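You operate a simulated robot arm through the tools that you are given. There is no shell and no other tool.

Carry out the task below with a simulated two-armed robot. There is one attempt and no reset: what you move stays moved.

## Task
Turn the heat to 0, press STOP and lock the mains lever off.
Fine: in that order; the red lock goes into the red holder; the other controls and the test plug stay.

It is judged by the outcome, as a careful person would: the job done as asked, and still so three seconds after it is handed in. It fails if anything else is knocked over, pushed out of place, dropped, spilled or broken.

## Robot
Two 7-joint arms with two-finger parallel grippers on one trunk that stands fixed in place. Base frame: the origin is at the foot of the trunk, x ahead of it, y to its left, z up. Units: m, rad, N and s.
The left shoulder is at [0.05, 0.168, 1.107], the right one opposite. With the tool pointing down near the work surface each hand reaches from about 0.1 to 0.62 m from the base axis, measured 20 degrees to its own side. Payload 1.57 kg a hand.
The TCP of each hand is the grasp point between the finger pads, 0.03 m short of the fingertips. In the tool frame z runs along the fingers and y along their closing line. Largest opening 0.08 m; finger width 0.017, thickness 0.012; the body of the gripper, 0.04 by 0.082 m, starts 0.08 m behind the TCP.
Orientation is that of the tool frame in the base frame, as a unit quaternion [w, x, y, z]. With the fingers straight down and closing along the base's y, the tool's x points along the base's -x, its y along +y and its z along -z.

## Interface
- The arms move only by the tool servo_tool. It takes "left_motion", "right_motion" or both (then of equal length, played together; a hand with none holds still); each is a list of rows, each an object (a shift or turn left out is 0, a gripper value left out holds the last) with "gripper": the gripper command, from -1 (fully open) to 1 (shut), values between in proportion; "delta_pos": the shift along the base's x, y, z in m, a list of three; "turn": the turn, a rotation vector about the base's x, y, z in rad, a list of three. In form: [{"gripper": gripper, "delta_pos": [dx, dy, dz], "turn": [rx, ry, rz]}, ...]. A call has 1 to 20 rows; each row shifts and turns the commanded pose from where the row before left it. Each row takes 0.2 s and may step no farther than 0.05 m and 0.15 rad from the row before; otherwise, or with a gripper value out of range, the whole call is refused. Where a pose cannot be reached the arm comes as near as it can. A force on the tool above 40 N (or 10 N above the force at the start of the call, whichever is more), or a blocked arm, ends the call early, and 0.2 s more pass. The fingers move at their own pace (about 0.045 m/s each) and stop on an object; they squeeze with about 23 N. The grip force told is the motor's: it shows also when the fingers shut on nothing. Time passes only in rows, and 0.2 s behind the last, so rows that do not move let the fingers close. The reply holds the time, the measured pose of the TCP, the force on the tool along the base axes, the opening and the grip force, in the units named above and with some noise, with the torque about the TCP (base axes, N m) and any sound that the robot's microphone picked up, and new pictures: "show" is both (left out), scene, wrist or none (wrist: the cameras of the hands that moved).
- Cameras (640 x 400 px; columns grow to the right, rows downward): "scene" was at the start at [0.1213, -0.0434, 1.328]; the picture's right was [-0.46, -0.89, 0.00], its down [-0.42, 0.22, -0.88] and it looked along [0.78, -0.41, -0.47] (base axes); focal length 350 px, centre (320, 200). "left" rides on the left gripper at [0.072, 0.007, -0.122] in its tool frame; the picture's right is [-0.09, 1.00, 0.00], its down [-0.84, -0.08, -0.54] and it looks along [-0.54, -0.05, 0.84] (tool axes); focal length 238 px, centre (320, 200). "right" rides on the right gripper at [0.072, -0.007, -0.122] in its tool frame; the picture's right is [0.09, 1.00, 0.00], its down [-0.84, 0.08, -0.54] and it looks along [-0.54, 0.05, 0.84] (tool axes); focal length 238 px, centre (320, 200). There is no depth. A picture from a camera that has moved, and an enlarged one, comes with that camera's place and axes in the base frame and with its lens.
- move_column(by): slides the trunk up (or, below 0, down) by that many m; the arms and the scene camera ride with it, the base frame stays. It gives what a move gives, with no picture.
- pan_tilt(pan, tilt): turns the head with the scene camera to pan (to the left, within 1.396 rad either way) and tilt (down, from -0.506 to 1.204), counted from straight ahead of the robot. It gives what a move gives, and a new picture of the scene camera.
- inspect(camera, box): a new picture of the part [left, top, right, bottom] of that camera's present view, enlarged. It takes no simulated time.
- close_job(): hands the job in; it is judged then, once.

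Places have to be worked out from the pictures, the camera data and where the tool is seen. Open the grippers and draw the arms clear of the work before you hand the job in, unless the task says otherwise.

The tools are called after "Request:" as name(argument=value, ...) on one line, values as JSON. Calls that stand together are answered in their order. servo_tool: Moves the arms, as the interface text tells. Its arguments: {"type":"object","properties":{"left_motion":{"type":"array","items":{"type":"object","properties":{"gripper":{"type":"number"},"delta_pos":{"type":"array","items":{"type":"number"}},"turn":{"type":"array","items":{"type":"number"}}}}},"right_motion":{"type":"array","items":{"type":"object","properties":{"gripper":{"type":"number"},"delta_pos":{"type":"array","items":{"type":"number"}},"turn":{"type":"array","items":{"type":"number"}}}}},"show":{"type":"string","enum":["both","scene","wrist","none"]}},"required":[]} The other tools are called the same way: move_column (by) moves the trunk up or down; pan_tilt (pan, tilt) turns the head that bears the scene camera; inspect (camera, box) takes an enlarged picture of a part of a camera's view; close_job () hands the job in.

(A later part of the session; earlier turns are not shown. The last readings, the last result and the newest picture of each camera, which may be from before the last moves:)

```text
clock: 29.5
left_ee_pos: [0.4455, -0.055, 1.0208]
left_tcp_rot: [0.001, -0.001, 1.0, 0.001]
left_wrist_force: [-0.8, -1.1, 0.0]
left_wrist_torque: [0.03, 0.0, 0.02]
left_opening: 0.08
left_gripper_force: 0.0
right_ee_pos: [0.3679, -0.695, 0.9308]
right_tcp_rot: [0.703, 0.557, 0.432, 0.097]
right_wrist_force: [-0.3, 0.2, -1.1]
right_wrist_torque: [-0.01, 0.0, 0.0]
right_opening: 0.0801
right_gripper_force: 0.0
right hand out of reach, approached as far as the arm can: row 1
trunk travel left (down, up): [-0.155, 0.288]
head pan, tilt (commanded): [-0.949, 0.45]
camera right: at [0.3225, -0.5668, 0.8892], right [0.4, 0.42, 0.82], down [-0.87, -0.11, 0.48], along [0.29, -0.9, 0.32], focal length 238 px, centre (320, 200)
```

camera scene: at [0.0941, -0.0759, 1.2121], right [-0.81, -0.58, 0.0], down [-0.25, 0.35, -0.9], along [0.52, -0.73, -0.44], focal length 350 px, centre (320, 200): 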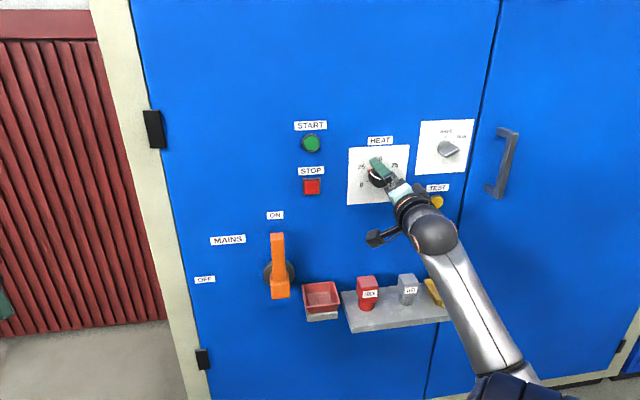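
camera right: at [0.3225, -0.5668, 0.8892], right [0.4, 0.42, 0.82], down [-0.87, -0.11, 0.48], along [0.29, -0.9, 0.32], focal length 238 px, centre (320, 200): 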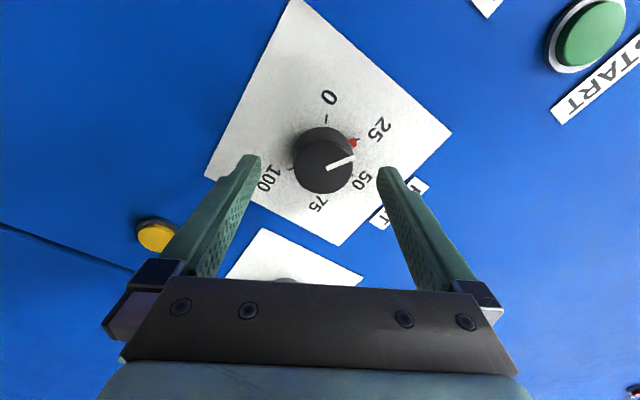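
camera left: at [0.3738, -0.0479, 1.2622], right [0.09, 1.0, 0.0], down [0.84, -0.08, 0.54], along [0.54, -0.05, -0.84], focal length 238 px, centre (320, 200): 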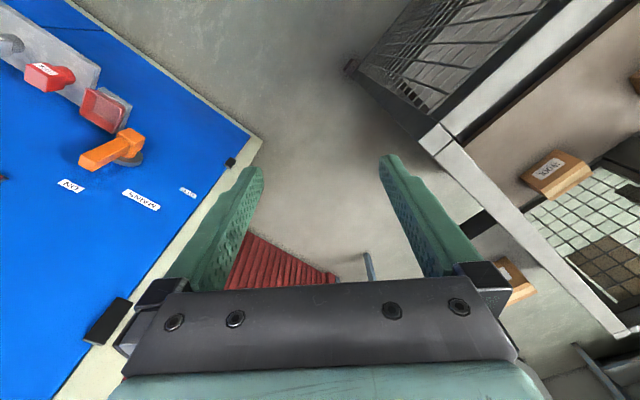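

It won't shift further that way, but 4 mm off the knob axis is tolerable for gripping a round knob. I'll close on it and look.

Request:
servo_tool(right_motion=[{"gripper": 1}, {"gripper": 1}, {"gripper": 1}, {"gripper": 1}], show="both")

```text
clock: 30.5
left_ee_pos: [0.4452, -0.0548, 1.0206]
left_tcp_rot: [0.0, -0.001, 1.0, -0.001]
left_wrist_force: [0.6, 0.5, -0.2]
left_wrist_torque: [0.02, -0.03, -0.04]
left_opening: 0.0798
left_gripper_force: 0.1
right_ee_pos: [0.3687, -0.6938, 0.9333]
right_tcp_rot: [0.703, 0.556, 0.432, 0.097]
right_wrist_force: [3.8, -0.1, 4.4]
right_wrist_torque: [-0.09, -0.13, 0.24]
right_opening: 0.0402
right_gripper_force: 27.9
trunk travel left (down, up): [-0.155, 0.288]
head pan, tilt (commanded): [-0.949, 0.45]
camera scene: at [0.0942, -0.0754, 1.2121], right [-0.81, -0.58, 0.0], down [-0.25, 0.35, -0.9], along [0.52, -0.73, -0.43], focal length 350 px, centre (320, 200)
camera right: at [0.3228, -0.5663, 0.8901], right [0.4, 0.42, 0.82], down [-0.87, -0.11, 0.48], along [0.29, -0.9, 0.32], focal length 238 px, centre (320, 200)
```

scene: 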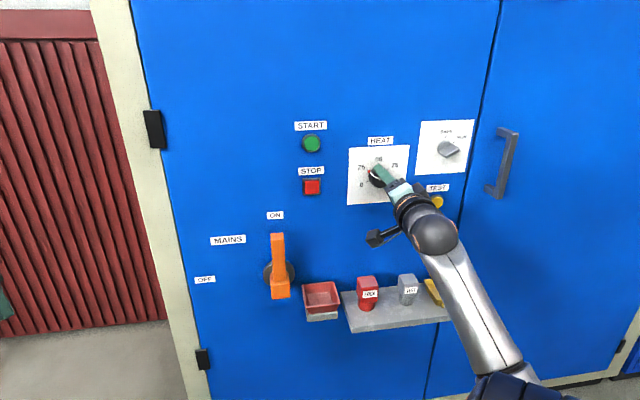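
right: 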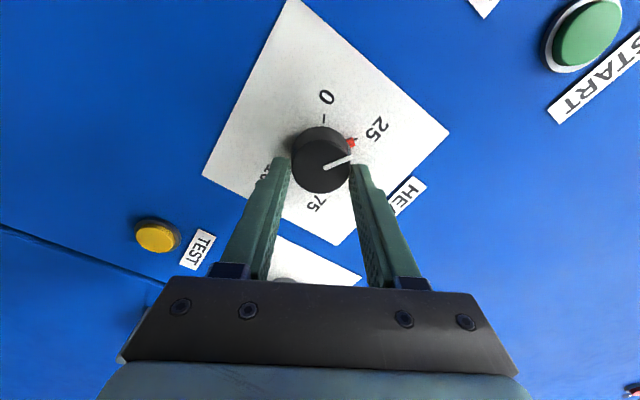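

The knob is gripped (opening 0.040, force 28). I'll turn counter-clockwise about the panel normal by 30° first and check.

Request:
servo_tool(right_motion=[{"turn": [-0.074, 0.074, 0]}, {"turn": [-0.074, 0.074, 0]}, {"turn": [-0.074, 0.074, 0]}, {"turn": [-0.074, 0.074, 0]}, {"turn": [-0.074, 0.074, 0]}, {}], show="both")

```text
clock: 31.9
left_ee_pos: [0.4462, -0.0554, 1.0204]
left_tcp_rot: [0.0, 0.0, 1.0, -0.001]
left_wrist_force: [-0.1, 0.0, -0.2]
left_wrist_torque: [0.01, 0.0, 0.02]
left_opening: 0.0799
left_gripper_force: 0.1
right_ee_pos: [0.3702, -0.6915, 0.9346]
right_tcp_rot: [0.706, 0.422, 0.562, -0.089]
right_wrist_force: [18.9, 1.7, 15.3]
right_wrist_torque: [0.29, 0.09, 0.71]
right_opening: 0.0395
right_gripper_force: 45.0
trunk travel left (down, up): [-0.155, 0.288]
head pan, tilt (commanded): [-0.949, 0.45]
camera scene: at [0.0951, -0.0742, 1.2121], right [-0.81, -0.58, 0.0], down [-0.25, 0.35, -0.9], along [0.52, -0.73, -0.43], focal length 350 px, centre (320, 200)
camera right: at [0.3038, -0.586, 0.8676], right [0.63, 0.66, 0.42], down [-0.64, 0.13, 0.76], along [0.44, -0.74, 0.5], focal length 238 px, centre (320, 200)
```

scene: 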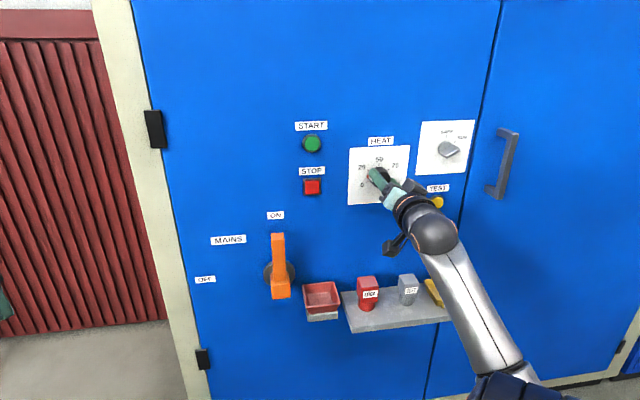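
right: 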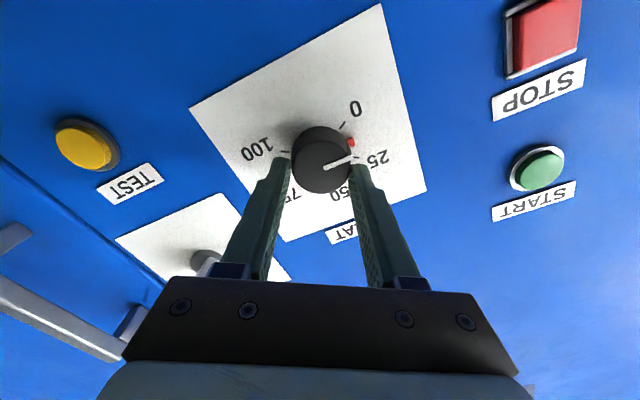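

The knob follows: the pointer is now midway between 25 and 0. The side force is 24 N, so I'll ease the commanded position by a couple of mm along that force while turning the remaining 30°.

Request:
servo_tool(right_motion=[{"delta_pos": [0.001, 0.001, 0.001], "turn": [-0.074, 0.074, 0]}, {"delta_pos": [0.001, 0.001, 0.001], "turn": [-0.074, 0.074, 0]}, {"delta_pos": [0.0005, 0.0005, 0.0005], "turn": [-0.074, 0.074, 0]}, {"turn": [-0.074, 0.074, 0]}, {}], show="both")

```text
clock: 33.1
left_ee_pos: [0.4463, -0.053, 1.0198]
left_tcp_rot: [0.0, -0.001, 1.0, 0.0]
left_wrist_force: [-0.6, -0.4, -0.4]
left_wrist_torque: [0.02, 0.0, -0.01]
left_opening: 0.0801
left_gripper_force: 0.1
right_ee_pos: [0.3703, -0.6914, 0.9348]
right_tcp_rot: [0.669, 0.298, 0.64, -0.231]
right_wrist_force: [13.8, 5.4, 6.6]
right_wrist_torque: [-0.65, -0.74, 0.34]
right_opening: 0.0396
right_gripper_force: 44.9
trunk travel left (down, up): [-0.155, 0.288]
head pan, tilt (commanded): [-0.949, 0.45]
camera scene: at [0.0949, -0.0745, 1.2121], right [-0.81, -0.58, 0.0], down [-0.25, 0.35, -0.9], along [0.52, -0.73, -0.43], focal length 350 px, centre (320, 200)
camera right: at [0.2843, -0.6053, 0.863], right [0.7, 0.72, 0.01], down [-0.4, 0.37, 0.84], along [0.6, -0.59, 0.54], focal length 238 px, centre (320, 200)
```

scene: 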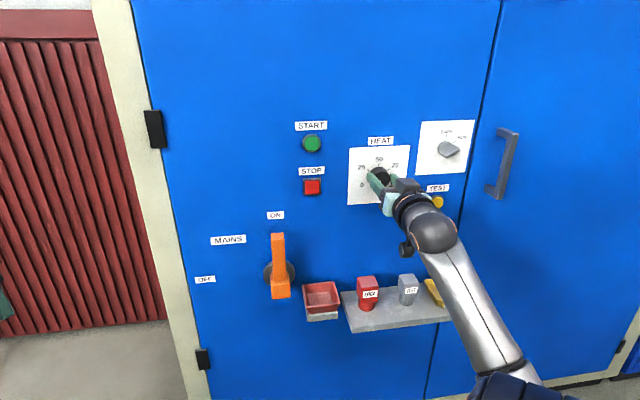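
right: 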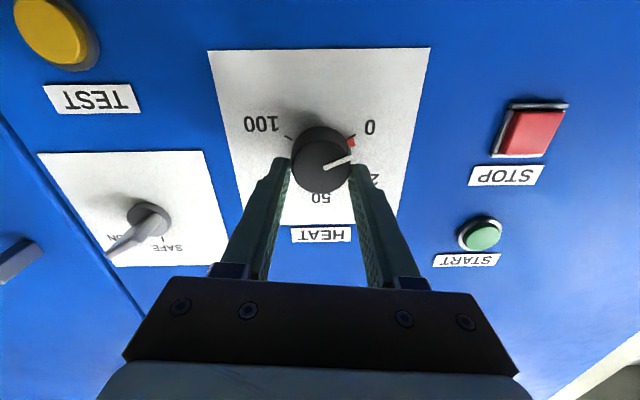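

It has turned about 54° so far. I'll enlarge to read the pointer against the 0 mark.

Request:
inspect(camera="right", box=[240, 80, 420, 210])

Request:
inspect(camera="scene", box=[335, 130, 445, 215])

```text
3.08 times, centred on (330, 145) of right
camera zoom: at [0.2843, -0.6053, 0.863], right [0.7, 0.72, 0.01], down [-0.4, 0.37, 0.84], along [0.6, -0.59, 0.54], focal length 733 px, centre (289, 369)
```

zoom: 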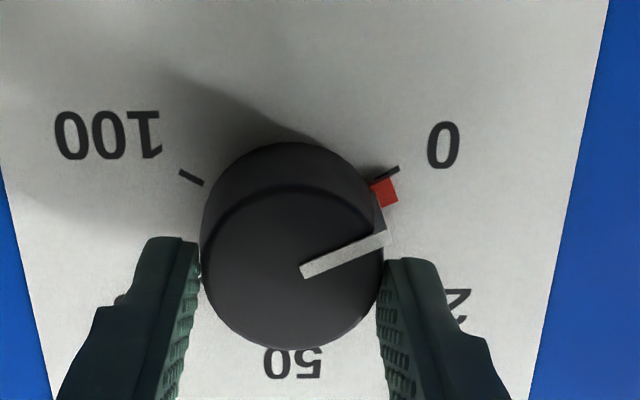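

```text
4.71 times, centred on (390, 172) of scene
camera zoom: at [0.0949, -0.0745, 1.2121], right [-0.81, -0.58, 0.0], down [-0.25, 0.35, -0.9], along [0.52, -0.73, -0.43], focal length 1646 px, centre (-9, 329)
```

zoom: 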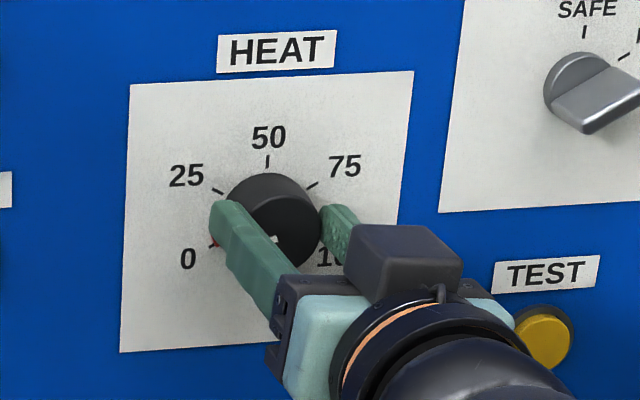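

The red tip is still about 6–8° short of the 0 mark. I'll turn another 7° and read again.

Request:
servo_tool(right_motion=[{"turn": [-0.043, 0.043, 0]}, {"turn": [-0.043, 0.043, 0]}, {}], show="none")

Request:
inspect(camera="right", box=[240, 80, 420, 210])

```text
clock: 33.9
left_ee_pos: [0.4463, -0.0549, 1.0203]
left_tcp_rot: [0.0, -0.001, 1.0, -0.001]
left_wrist_force: [-0.8, -0.6, -0.3]
left_wrist_torque: [0.03, 0.0, 0.01]
left_opening: 0.0799
left_gripper_force: 0.1
right_ee_pos: [0.3721, -0.6898, 0.9343]
right_tcp_rot: [0.654, 0.261, 0.657, -0.27]
right_wrist_force: [14.3, 9.8, 6.7]
right_wrist_torque: [0.51, -0.62, 0.53]
right_opening: 0.0396
right_gripper_force: 45.5
trunk travel left (down, up): [-0.155, 0.288]
head pan, tilt (commanded): [-0.949, 0.45]
```

```text
3.08 times, centred on (330, 145) of right
camera zoom: at [0.2786, -0.611, 0.8638], right [0.69, 0.71, -0.11], down [-0.33, 0.44, 0.83], along [0.64, -0.54, 0.54], focal length 733 px, centre (289, 369)
```

zoom: 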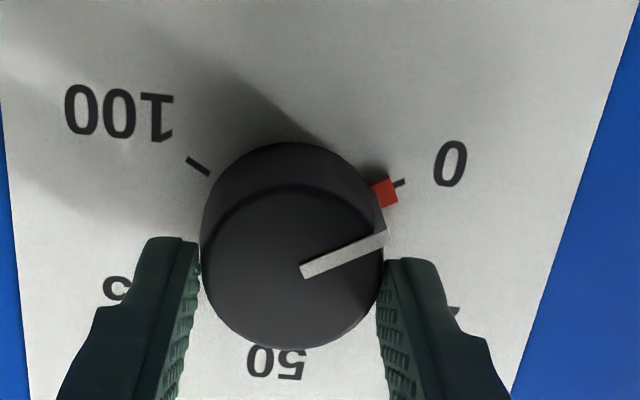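

The red tip now sits on the 0 mark; the 3D check puts it at 29–32° below horizontal and the mark at about 30°. I'll open the fingers and verify from both cameras.

Request:
servo_tool(right_motion=[{"gripper": -1}, {"gripper": -1}, {"gripper": -1}, {"gripper": -1}], show="none")

Request:
inspect(camera="right", box=[240, 80, 420, 210])

Request:
inspect(camera="scene", box=[335, 130, 445, 215])

```text
clock: 34.9
left_ee_pos: [0.4459, -0.0558, 1.0203]
left_tcp_rot: [0.001, 0.0, 1.0, 0.0]
left_wrist_force: [-0.7, 1.4, 0.0]
left_wrist_torque: [0.01, 0.02, -0.01]
left_opening: 0.08
left_gripper_force: 0.1
right_ee_pos: [0.37, -0.6921, 0.9334]
right_tcp_rot: [0.652, 0.261, 0.658, -0.271]
right_wrist_force: [-1.1, 0.0, -0.6]
right_wrist_torque: [0.01, 0.0, -0.01]
right_opening: 0.0801
right_gripper_force: 0.1
trunk travel left (down, up): [-0.155, 0.288]
head pan, tilt (commanded): [-0.949, 0.45]
```

```text
3.08 times, centred on (330, 145) of right
camera zoom: at [0.2774, -0.6126, 0.8625], right [0.69, 0.71, -0.11], down [-0.32, 0.44, 0.84], along [0.64, -0.55, 0.54], focal length 733 px, centre (289, 369)
```

zoom: 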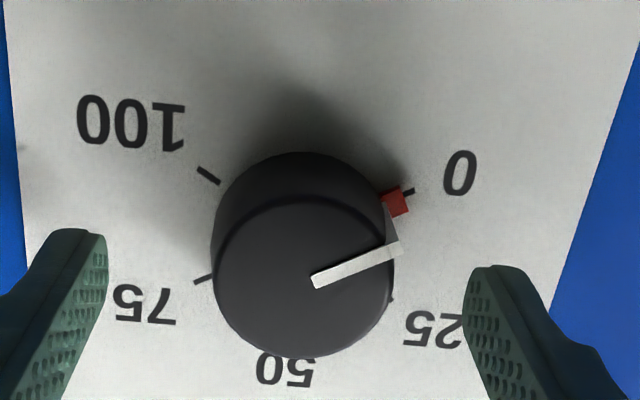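

```text
4.71 times, centred on (390, 172) of scene
camera zoom: at [0.0941, -0.0759, 1.2121], right [-0.81, -0.58, 0.0], down [-0.25, 0.35, -0.9], along [0.52, -0.73, -0.44], focal length 1646 px, centre (-9, 329)
```

zoom: 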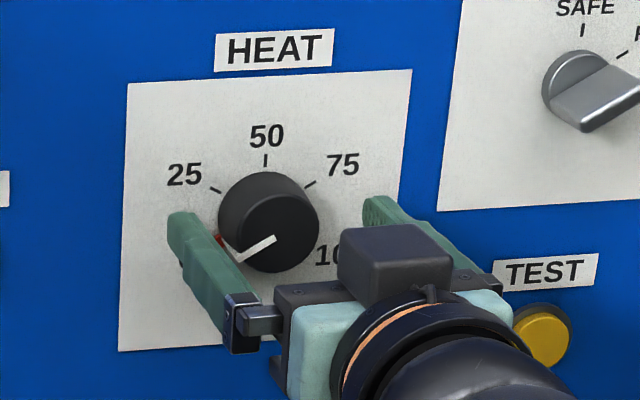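

The pointer lines up with the 0 mark: its direction is about 21–23° in the image and the 0 mark's line is 22.9°. I'll back straight off along the panel normal, then close the fingers for the STOP press.

Request:
servo_tool(right_motion=[{"delta_pos": [-0.015, 0.015, 0]}, {"delta_pos": [-0.02, 0.02, 0]}, {"delta_pos": [-0.02, 0.02, 0]}, {"gripper": 1}, {"gripper": 1}], show="both")

Request:
inspect(camera="scene", box=[335, 130, 445, 215])

```text
clock: 36.1
left_ee_pos: [0.4457, -0.0557, 1.0209]
left_tcp_rot: [0.001, 0.0, 1.0, 0.0]
left_wrist_force: [0.4, -0.2, -0.2]
left_wrist_torque: [-0.03, -0.01, 0.0]
left_opening: 0.0798
left_gripper_force: 0.0
right_ee_pos: [0.3147, -0.6434, 0.9397]
right_tcp_rot: [0.652, 0.262, 0.658, -0.271]
right_wrist_force: [-0.7, 0.9, -0.1]
right_wrist_torque: [-0.03, -0.04, 0.02]
right_opening: 0.0278
right_gripper_force: 0.1
right hand out of reach, approached as far as the arm can: row 3
trunk travel left (down, up): [-0.155, 0.288]
head pan, tilt (commanded): [-0.949, 0.45]
camera scene: at [0.0941, -0.076, 1.2121], right [-0.81, -0.58, 0.0], down [-0.25, 0.35, -0.9], along [0.52, -0.73, -0.44], focal length 350 px, centre (320, 200)
camera right: at [0.2225, -0.5629, 0.8685], right [0.69, 0.71, -0.11], down [-0.32, 0.44, 0.84], along [0.64, -0.55, 0.54], focal length 238 px, centre (320, 200)
```

scene: 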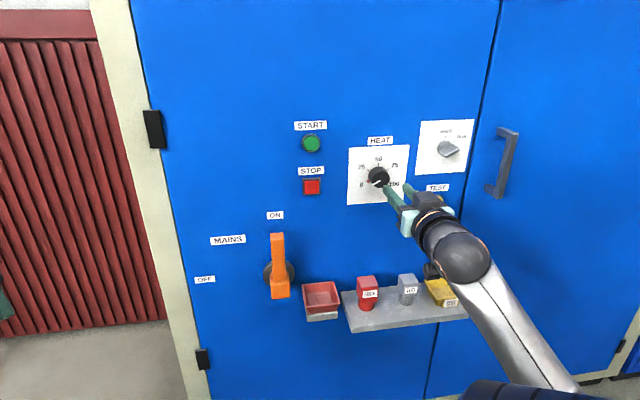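
right: 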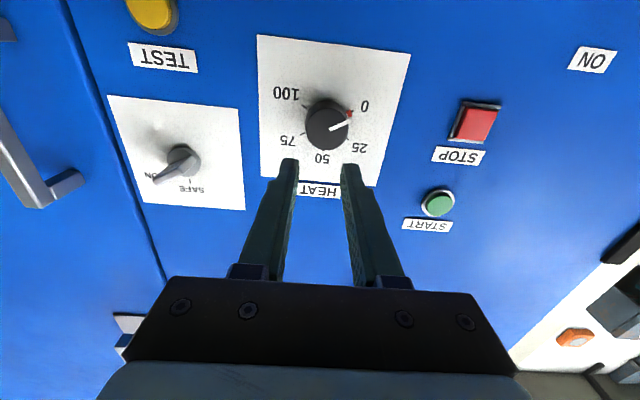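

```text
4.71 times, centred on (390, 172) of scene
camera zoom: at [0.0941, -0.076, 1.2121], right [-0.81, -0.58, 0.0], down [-0.25, 0.35, -0.9], along [0.52, -0.73, -0.44], focal length 1646 px, centre (-9, 329)
```

zoom: 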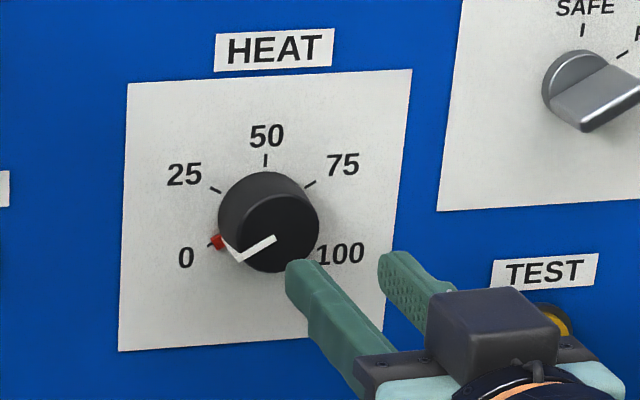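

Released and clear, the red tip still points at the 0 mark. Next is STOP, so I'll enlarge both views to locate the button precisely.

Request:
inspect(camera="right", box=[400, 60, 620, 240])

Request:
inspect(camera="scene", box=[260, 110, 360, 230])

```text
2.22 times, centred on (510, 150) of right
camera zoom: at [0.2225, -0.5629, 0.8685], right [0.69, 0.71, -0.11], down [-0.32, 0.44, 0.84], along [0.64, -0.55, 0.54], focal length 530 px, centre (-102, 311)
```

zoom: 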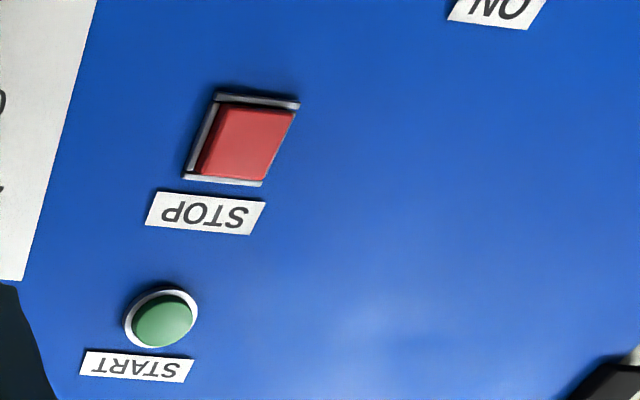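

```text
3.33 times, centred on (310, 170) of scene
camera zoom: at [0.0941, -0.076, 1.2121], right [-0.81, -0.58, 0.0], down [-0.25, 0.35, -0.9], along [0.52, -0.73, -0.44], focal length 1166 px, centre (353, 300)
```

zoom: 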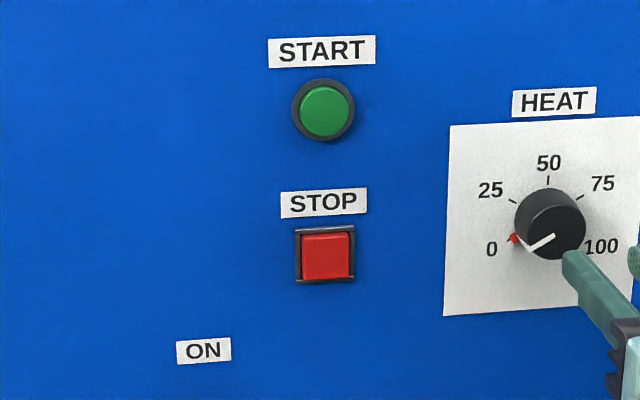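

STOP solves to s ≈ 0.080, z ≈ 0.922, roughly (0.495, -0.607, 0.922). I'll move sideways along the panel to a standoff with the closed tips about 0.06 m in front of the button.

Request:
servo_tool(right_motion=[{"gripper": 1, "delta_pos": [0.0233, 0.0198, -0.0035]}, {"delta_pos": [0.0233, 0.0198, -0.0035]}, {"delta_pos": [0.0233, 0.0198, -0.0035]}, {"delta_pos": [0.0233, 0.0198, -0.0035]}, {"delta_pos": [0.0233, 0.0198, -0.0035]}, {}], show="both")

```text
clock: 37.5
left_ee_pos: [0.4443, -0.0567, 1.0212]
left_tcp_rot: [0.0, 0.0, 1.0, 0.0]
left_wrist_force: [0.3, -0.9, -0.5]
left_wrist_torque: [0.0, 0.01, -0.03]
left_opening: 0.08
left_gripper_force: 0.0
right_ee_pos: [0.3395, -0.6273, 0.9689]
right_tcp_rot: [0.653, 0.261, 0.658, -0.269]
right_wrist_force: [-0.3, 0.2, 0.6]
right_wrist_torque: [-0.01, 0.01, -0.01]
right_opening: 0.0
right_gripper_force: 22.0
right hand out of reach, approached as far as the arm can: row 1, 2, 3, 4, 5
trunk travel left (down, up): [-0.155, 0.288]
head pan, tilt (commanded): [-0.949, 0.45]
camera scene: at [0.0941, -0.0759, 1.2121], right [-0.81, -0.58, 0.0], down [-0.25, 0.35, -0.9], along [0.52, -0.73, -0.44], focal length 350 px, centre (320, 200)
camera right: at [0.2469, -0.5479, 0.8969], right [0.69, 0.71, -0.11], down [-0.33, 0.44, 0.84], along [0.65, -0.54, 0.54], focal length 238 px, centre (320, 200)
```

scene: 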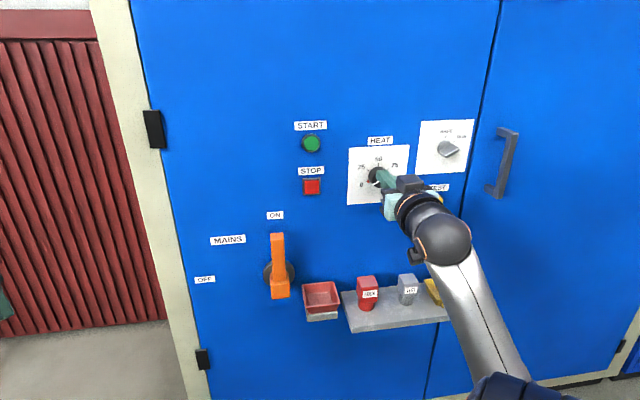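
right: 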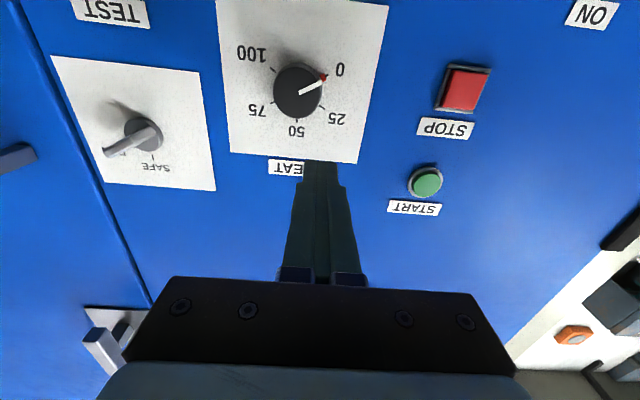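

The arm can't slide sideways with the hand level, since it is at a joint limit. The earlier pose pitched about 45° down was comfortable, and a button can be pressed with a pitched hand, so I'll pitch the hand down while backing off slightly.

Request:
servo_tool(right_motion=[{"delta_pos": [-0.007, 0.007, 0.005], "turn": [0.1, 0.1, 0]}, {"delta_pos": [-0.007, 0.007, 0.005], "turn": [0.1, 0.1, 0]}, {"delta_pos": [0, 0, 0.005], "turn": [0.1, 0.1, 0]}, {"turn": [0.1, 0.1, 0]}, {"turn": [0.1, 0.1, 0]}, {}], show="both")

```text
clock: 38.9
left_ee_pos: [0.446, -0.0557, 1.0201]
left_tcp_rot: [0.001, -0.001, 1.0, 0.0]
left_wrist_force: [-0.5, -0.2, 0.3]
left_wrist_torque: [0.01, 0.0, -0.02]
left_opening: 0.0801
left_gripper_force: 0.1
right_ee_pos: [0.3274, -0.6134, 0.9824]
right_tcp_rot: [0.386, 0.339, 0.843, -0.159]
right_wrist_force: [-0.7, -0.7, 0.0]
right_wrist_torque: [0.0, 0.0, 0.01]
right_opening: 0.0
right_gripper_force: 21.3
trunk travel left (down, up): [-0.155, 0.288]
head pan, tilt (commanded): [-0.949, 0.45]
camera scene: at [0.0942, -0.0759, 1.212], right [-0.81, -0.58, 0.0], down [-0.25, 0.35, -0.9], along [0.52, -0.73, -0.44], focal length 350 px, centre (320, 200)
camera right: at [0.222, -0.5212, 1.0072], right [0.65, 0.76, -0.07], down [0.15, -0.03, 0.99], along [0.75, -0.65, -0.14], focal length 238 px, centre (320, 200)
```

scene: 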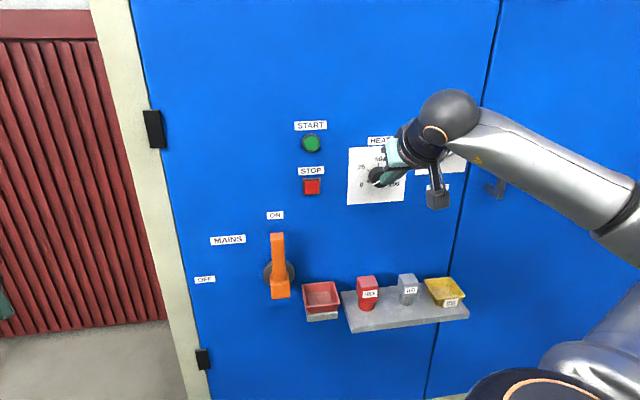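
right: 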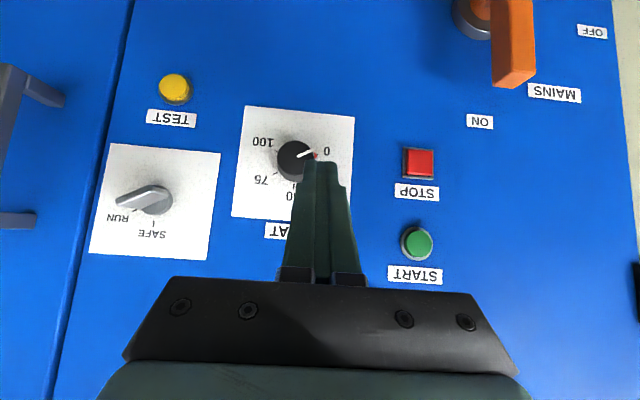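

The arm is back in a comfortable configuration, and this view puts STOP at s ≈ 0.081, z ≈ 0.921, agreeing with the scene view. I'll move to a standoff with the closed tips about 0.05 m in front of the button.

Request:
servo_tool(right_motion=[{"delta_pos": [0.023, 0.0112, -0.0094]}, {"delta_pos": [0.023, 0.0112, -0.0094]}, {"delta_pos": [0.023, 0.0112, -0.0094]}, {"delta_pos": [0.023, 0.0112, -0.0094]}, {"delta_pos": [0.023, 0.0112, -0.0094]}, {}], show="both")

```text
clock: 40.3
left_ee_pos: [0.4455, -0.0557, 1.0204]
left_tcp_rot: [0.0, -0.001, 1.0, 0.0]
left_wrist_force: [0.2, 0.2, -0.3]
left_wrist_torque: [-0.03, -0.01, 0.0]
left_opening: 0.0801
left_gripper_force: 0.2
right_ee_pos: [0.4429, -0.5589, 0.9361]
right_tcp_rot: [0.387, 0.34, 0.842, -0.16]
right_wrist_force: [0.1, -0.3, -0.6]
right_wrist_torque: [0.0, 0.01, 0.01]
right_opening: 0.0
right_gripper_force: 20.9
trunk travel left (down, up): [-0.155, 0.288]
head pan, tilt (commanded): [-0.949, 0.45]
camera scene: at [0.0943, -0.0759, 1.212], right [-0.81, -0.58, 0.0], down [-0.25, 0.35, -0.9], along [0.52, -0.73, -0.44], focal length 350 px, centre (320, 200)
camera right: at [0.3379, -0.4657, 0.9613], right [0.65, 0.76, -0.08], down [0.15, -0.03, 0.99], along [0.74, -0.65, -0.14], focal length 238 px, centre (320, 200)
```

scene: 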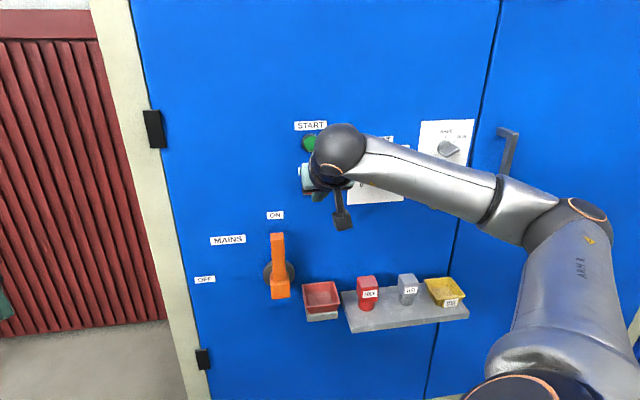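
right: 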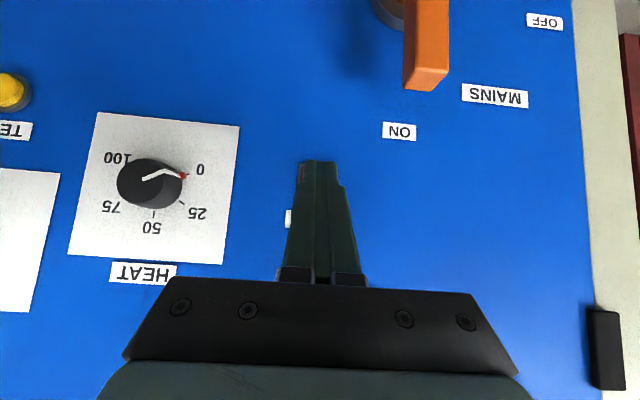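

The standoff pose was reached exactly and the dial still reads 0. I'll advance 0.03 m, then creep in with small steps, watching force and sound.

Request:
servo_tool(right_motion=[{"delta_pos": [0.0106, -0.0106, 0]}, {"delta_pos": [0.0106, -0.0106, 0]}, {"delta_pos": [0.0021, -0.0021, 0]}, {"delta_pos": [0.0021, -0.0021, 0]}], show="both")

```text
clock: 41.3
left_ee_pos: [0.4456, -0.0557, 1.0208]
left_tcp_rot: [0.001, -0.001, 1.0, 0.001]
left_wrist_force: [0.8, 1.1, -0.5]
left_wrist_torque: [-0.01, 0.0, -0.01]
left_opening: 0.0805
left_gripper_force: 0.0
right_ee_pos: [0.4665, -0.5843, 0.9368]
right_tcp_rot: [0.387, 0.34, 0.842, -0.159]
right_wrist_force: [-0.3, 0.6, 0.5]
right_wrist_torque: [-0.02, -0.02, -0.03]
right_opening: 0.0
right_gripper_force: 21.3
trunk travel left (down, up): [-0.155, 0.288]
head pan, tilt (commanded): [-0.949, 0.45]
camera scene: at [0.0941, -0.0759, 1.2121], right [-0.81, -0.58, 0.0], down [-0.25, 0.35, -0.9], along [0.52, -0.73, -0.44], focal length 350 px, centre (320, 200)
camera right: at [0.362, -0.4909, 0.9605], right [0.65, 0.76, -0.08], down [0.15, -0.03, 0.99], along [0.75, -0.65, -0.14], focal length 238 px, centre (320, 200)
```

scene: 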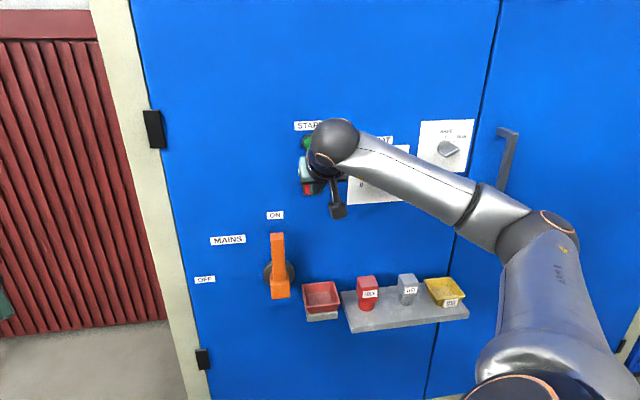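
right: 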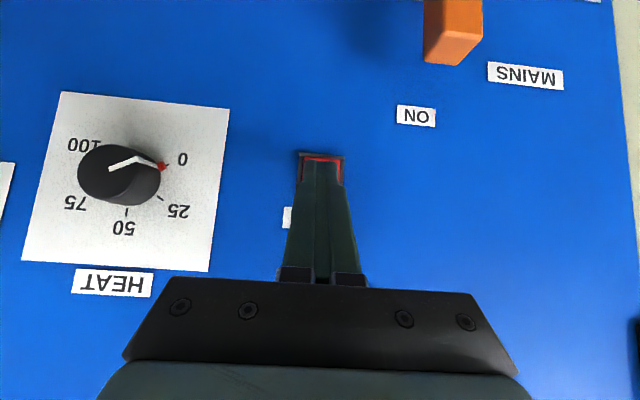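

The fingertips are centred on the STOP button with no contact yet. I'll keep creeping in by 3 mm steps.

Request:
servo_tool(right_motion=[{"delta_pos": [0.0021, -0.0021, 0]}, {"delta_pos": [0.0021, -0.0021, 0]}, {"delta_pos": [0.0021, -0.0021, 0]}], show="wrist")

```text
clock: 42.1
left_ee_pos: [0.4456, -0.0559, 1.0203]
left_tcp_rot: [0.001, 0.0, 1.0, 0.0]
left_wrist_force: [0.1, -0.6, -0.2]
left_wrist_torque: [0.04, 0.0, -0.02]
left_opening: 0.0798
left_gripper_force: 0.0
right_ee_pos: [0.4723, -0.5903, 0.9342]
right_tcp_rot: [0.387, 0.34, 0.842, -0.16]
right_wrist_force: [0.2, 0.1, 0.2]
right_wrist_torque: [-0.01, -0.01, 0.0]
right_opening: 0.0
right_gripper_force: 21.1
trunk travel left (down, up): [-0.155, 0.288]
head pan, tilt (commanded): [-0.949, 0.45]
camera right: at [0.3677, -0.4973, 0.96], right [0.65, 0.76, -0.08], down [0.15, -0.03, 0.99], along [0.75, -0.65, -0.14], focal length 238 px, centre (320, 200)
```

right: 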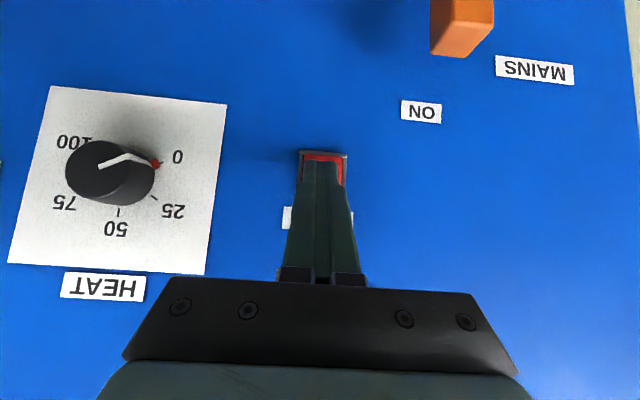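

Still no contact, with the tip's leading edge about 1 cm from the panel. I'll continue in 2.5 mm steps.

Request:
servo_tool(right_motion=[{"delta_pos": [0.0018, -0.0018, 0]}, {"delta_pos": [0.0018, -0.0018, 0]}, {"delta_pos": [0.0018, -0.0018, 0]}], show="wrist")

```text
clock: 42.9
left_ee_pos: [0.4475, -0.0555, 1.0217]
left_tcp_rot: [0.001, -0.001, 1.0, 0.0]
left_wrist_force: [0.2, 0.1, 0.7]
left_wrist_torque: [0.0, -0.01, -0.01]
left_opening: 0.0801
left_gripper_force: 0.0
right_ee_pos: [0.4764, -0.5946, 0.9352]
right_tcp_rot: [0.387, 0.339, 0.842, -0.159]
right_wrist_force: [-0.5, 0.6, 0.5]
right_wrist_torque: [-0.04, -0.01, -0.02]
right_opening: 0.0
right_gripper_force: 21.5
trunk travel left (down, up): [-0.155, 0.288]
head pan, tilt (commanded): [-0.949, 0.45]
camera right: at [0.373, -0.5025, 0.9598], right [0.65, 0.76, -0.08], down [0.15, -0.03, 0.99], along [0.75, -0.65, -0.14], focal length 238 px, centre (320, 200)
```

right: 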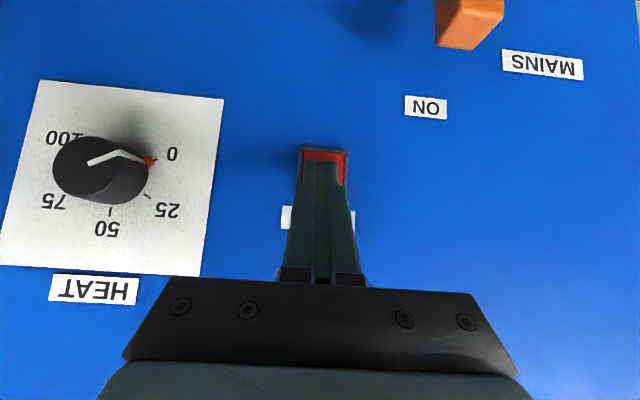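

Force readings are still near zero, so I'll keep creeping.

Request:
servo_tool(right_motion=[{"delta_pos": [0.0014, -0.0014, 0]}, {"delta_pos": [0.0014, -0.0014, 0]}, {"delta_pos": [0.0014, -0.0014, 0]}], show="wrist")

Request:
inspect(camera="right", box=[250, 120, 390, 220])

```text
clock: 43.7
left_ee_pos: [0.4446, -0.0564, 1.021]
left_tcp_rot: [0.0, 0.0, 1.0, -0.001]
left_wrist_force: [0.6, -0.4, -0.7]
left_wrist_torque: [-0.02, -0.01, -0.01]
left_opening: 0.0801
left_gripper_force: 0.0
right_ee_pos: [0.4812, -0.5984, 0.9342]
right_tcp_rot: [0.386, 0.339, 0.843, -0.159]
right_wrist_force: [-9.0, 3.4, 1.0]
right_wrist_torque: [0.07, 0.08, -0.11]
right_opening: 0.0001
right_gripper_force: 21.4
trunk travel left (down, up): [-0.155, 0.288]
head pan, tilt (commanded): [-0.949, 0.45]
heard: click
camera right: at [0.3771, -0.506, 0.9599], right [0.65, 0.76, -0.08], down [0.15, -0.03, 0.99], along [0.74, -0.65, -0.14], focal length 238 px, centre (320, 200)
```

right: 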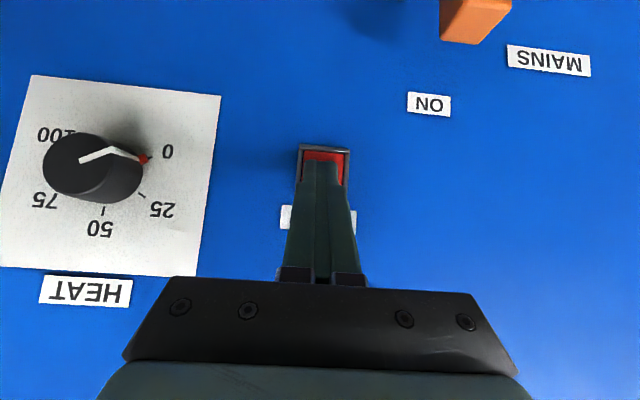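

```text
4.00 times, centred on (320, 170) of right
camera zoom: at [0.3771, -0.506, 0.9599], right [0.65, 0.76, -0.08], down [0.15, -0.03, 0.99], along [0.74, -0.65, -0.14], focal length 953 px, centre (320, 320)
```

zoom: 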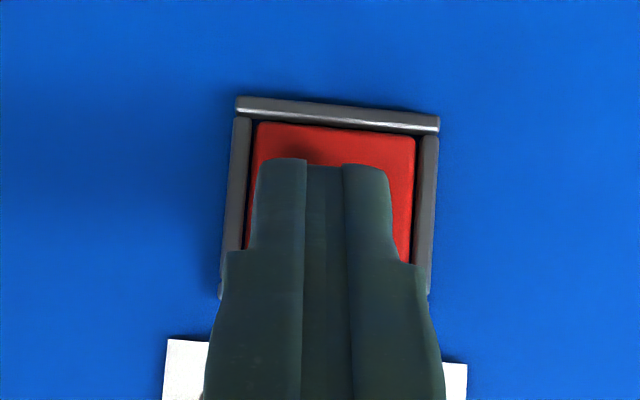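

A click was heard with about 9 N on the tip, so STOP has been pressed. I'll back straight off the button.

Request:
servo_tool(right_motion=[{"delta_pos": [-0.014, 0.014, 0]}, {"delta_pos": [-0.028, 0.028, 0]}, {"delta_pos": [-0.028, 0.028, 0]}, {}], show="both")

Request:
inspect(camera="right", box=[60, 60, 400, 280])

```text
clock: 44.7
left_ee_pos: [0.4448, -0.0559, 1.0204]
left_tcp_rot: [0.001, -0.001, 1.0, -0.001]
left_wrist_force: [-0.1, 0.6, 0.9]
left_wrist_torque: [0.01, -0.04, 0.0]
left_opening: 0.0799
left_gripper_force: 0.1
right_ee_pos: [0.4121, -0.5288, 0.935]
right_tcp_rot: [0.387, 0.339, 0.843, -0.159]
right_wrist_force: [0.2, 0.3, -0.5]
right_wrist_torque: [-0.01, 0.01, 0.01]
right_opening: 0.0
right_gripper_force: 21.5
trunk travel left (down, up): [-0.155, 0.288]
head pan, tilt (commanded): [-0.949, 0.45]
camera scene: at [0.094, -0.0758, 1.2121], right [-0.81, -0.58, 0.0], down [-0.25, 0.35, -0.9], along [0.52, -0.73, -0.44], focal length 350 px, centre (320, 200)
camera right: at [0.3077, -0.4362, 0.9602], right [0.65, 0.76, -0.08], down [0.15, -0.03, 0.99], along [0.74, -0.65, -0.14], focal length 238 px, centre (320, 200)
```

scene: 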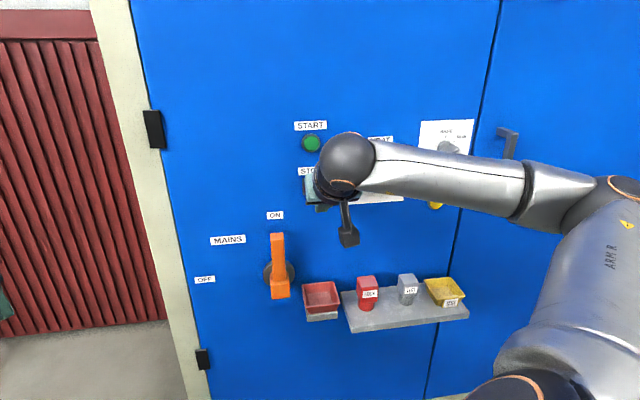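
right: 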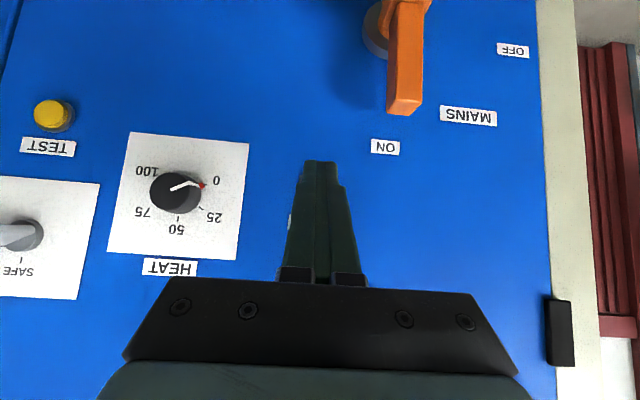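

```text
1.82 times, centred on (230, 170) of right
camera zoom: at [0.3077, -0.4362, 0.9602], right [0.65, 0.76, -0.08], down [0.15, -0.03, 0.99], along [0.74, -0.65, -0.14], focal length 433 px, centre (484, 254)
```

zoom: 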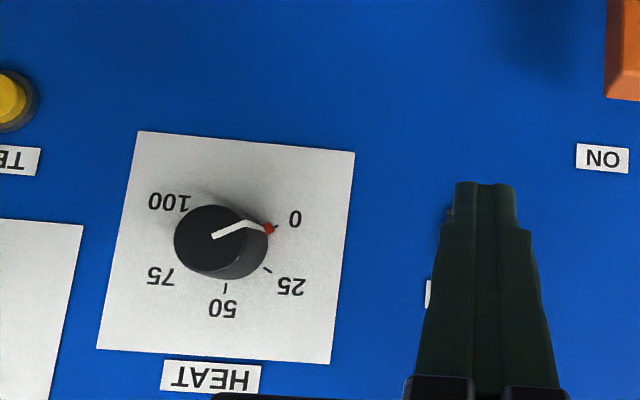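

STOP is done and the dial still reads 0. Next I'll look closely at the lever from both cameras to get its geometry.

Request:
inspect(camera="right", box=[340, 0, 540, 170])

Request:
inspect(camera="scene", box=[180, 200, 350, 330])

Request:
inspect(camera="left", box=[0, 0, 260, 220])

```text
2.35 times, centred on (440, 85) of right
camera zoom: at [0.3077, -0.4362, 0.9602], right [0.65, 0.76, -0.08], down [0.15, -0.03, 0.99], along [0.74, -0.65, -0.14], focal length 561 px, centre (38, 471)
```

zoom: 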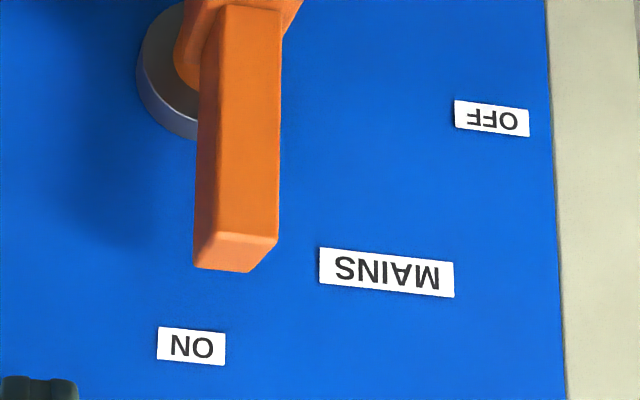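

```text
3.08 times, centred on (265, 265) of scene
camera zoom: at [0.094, -0.0758, 1.2121], right [-0.81, -0.58, 0.0], down [-0.25, 0.35, -0.9], along [0.52, -0.73, -0.44], focal length 1076 px, centre (489, 0)
```

zoom: 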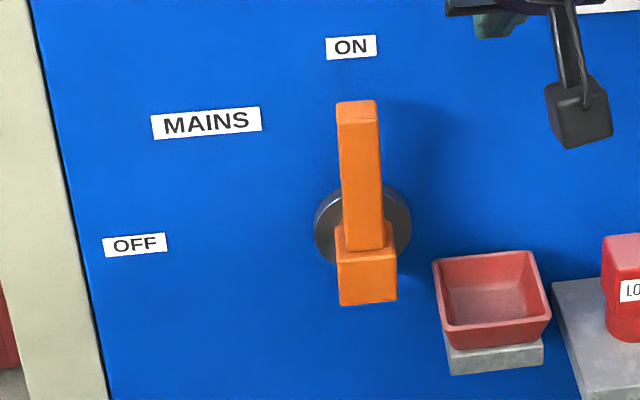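

```text
1.82 times, centred on (130, 110) of left
camera zoom: at [0.3735, -0.0479, 1.1423], right [0.09, 1.0, 0.0], down [0.84, -0.08, 0.54], along [0.54, -0.05, -0.84], focal length 433 px, centre (666, 364)
```

zoom: 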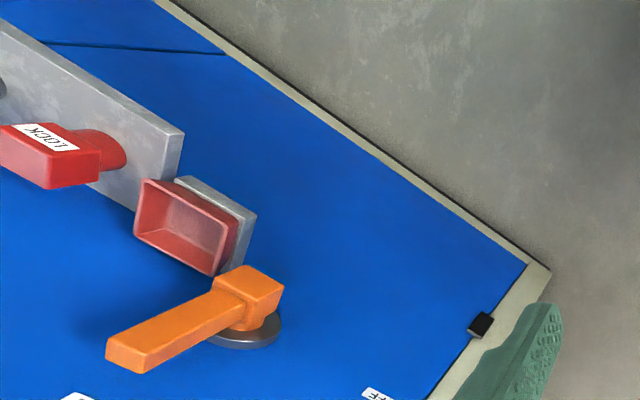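

The lever solves as follows: pivot at s ≈ 0, z ≈ 0.703; handle up to z ≈ 0.826, about 27 mm wide, standing 30–55 mm off the panel. I'll place the closed fingertips to the right of the handle near its top and sweep it left and down along the arc. First I'll drop to that height, well clear of the panel.

Request:
servo_tool(right_motion=[{"delta_pos": [0.0048, 0.0049, -0.033]}, {"delta_pos": [0.0048, 0.0049, -0.033]}, {"delta_pos": [0.0048, 0.0049, -0.033]}, {"delta_pos": [0.0048, 0.0049, -0.033]}, {}], show="both")

```text
clock: 45.9
left_ee_pos: [0.4449, -0.0557, 1.0202]
left_tcp_rot: [0.002, 0.0, 1.0, 0.0]
left_wrist_force: [0.3, 0.3, 0.5]
left_wrist_torque: [-0.01, 0.01, -0.04]
left_opening: 0.0803
left_gripper_force: 0.1
right_ee_pos: [0.4312, -0.5078, 0.8019]
right_tcp_rot: [0.388, 0.339, 0.842, -0.159]
right_wrist_force: [-0.3, 0.8, -0.1]
right_wrist_torque: [0.0, -0.06, -0.02]
right_opening: 0.0
right_gripper_force: 21.6
trunk travel left (down, up): [-0.155, 0.288]
head pan, tilt (commanded): [-0.949, 0.45]
camera scene: at [0.0942, -0.076, 1.2121], right [-0.81, -0.58, 0.0], down [-0.25, 0.35, -0.9], along [0.52, -0.73, -0.44], focal length 350 px, centre (320, 200)
camera right: at [0.3262, -0.4151, 0.8268], right [0.65, 0.76, -0.08], down [0.15, -0.03, 0.99], along [0.75, -0.65, -0.14], focal length 238 px, centre (320, 200)
```

scene: 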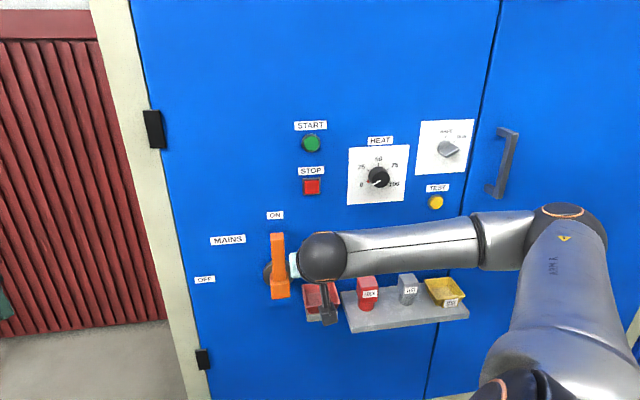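
right: 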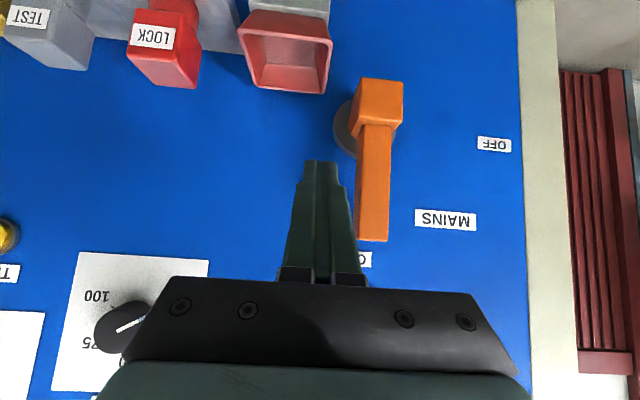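

The wrist view confirms the fingers are to the right of the handle (shown left in the inverted picture). I'll advance 0.075 m toward the panel so the tips pass beside the handle.

Request:
servo_tool(right_motion=[{"delta_pos": [0.0177, -0.0177, 0]}, {"delta_pos": [0.0177, -0.0177, 0]}, {"delta_pos": [0.0177, -0.0177, 0]}, {}], show="both")

```text
clock: 46.9
left_ee_pos: [0.4457, -0.0567, 1.0208]
left_tcp_rot: [0.001, -0.001, 1.0, 0.0]
left_wrist_force: [-0.1, 0.0, -0.1]
left_wrist_torque: [-0.01, 0.0, -0.02]
left_opening: 0.0801
left_gripper_force: 0.0
right_ee_pos: [0.4852, -0.5621, 0.8015]
right_tcp_rot: [0.387, 0.34, 0.842, -0.16]
right_wrist_force: [0.2, 0.2, -1.1]
right_wrist_torque: [0.0, -0.04, 0.02]
right_opening: 0.0
right_gripper_force: 21.4
trunk travel left (down, up): [-0.155, 0.288]
head pan, tilt (commanded): [-0.949, 0.45]
camera scene: at [0.0942, -0.076, 1.212], right [-0.81, -0.58, 0.0], down [-0.25, 0.35, -0.9], along [0.52, -0.73, -0.44], focal length 350 px, centre (320, 200)
camera right: at [0.3806, -0.4694, 0.8278], right [0.65, 0.76, -0.08], down [0.15, -0.03, 0.99], along [0.75, -0.65, -0.14], focal length 238 px, centre (320, 200)
```

scene: 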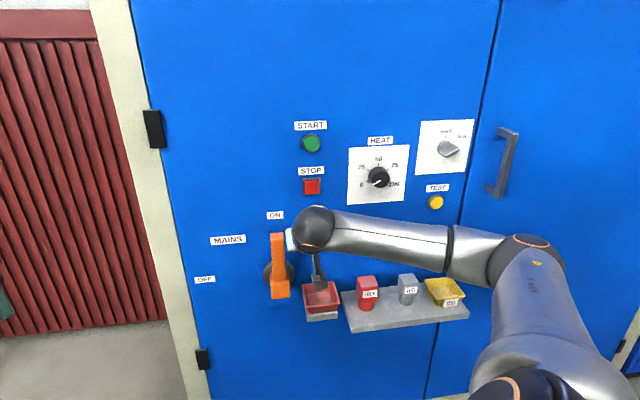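
right: 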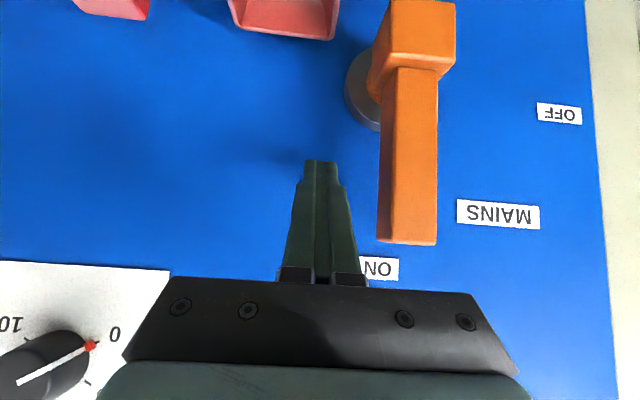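

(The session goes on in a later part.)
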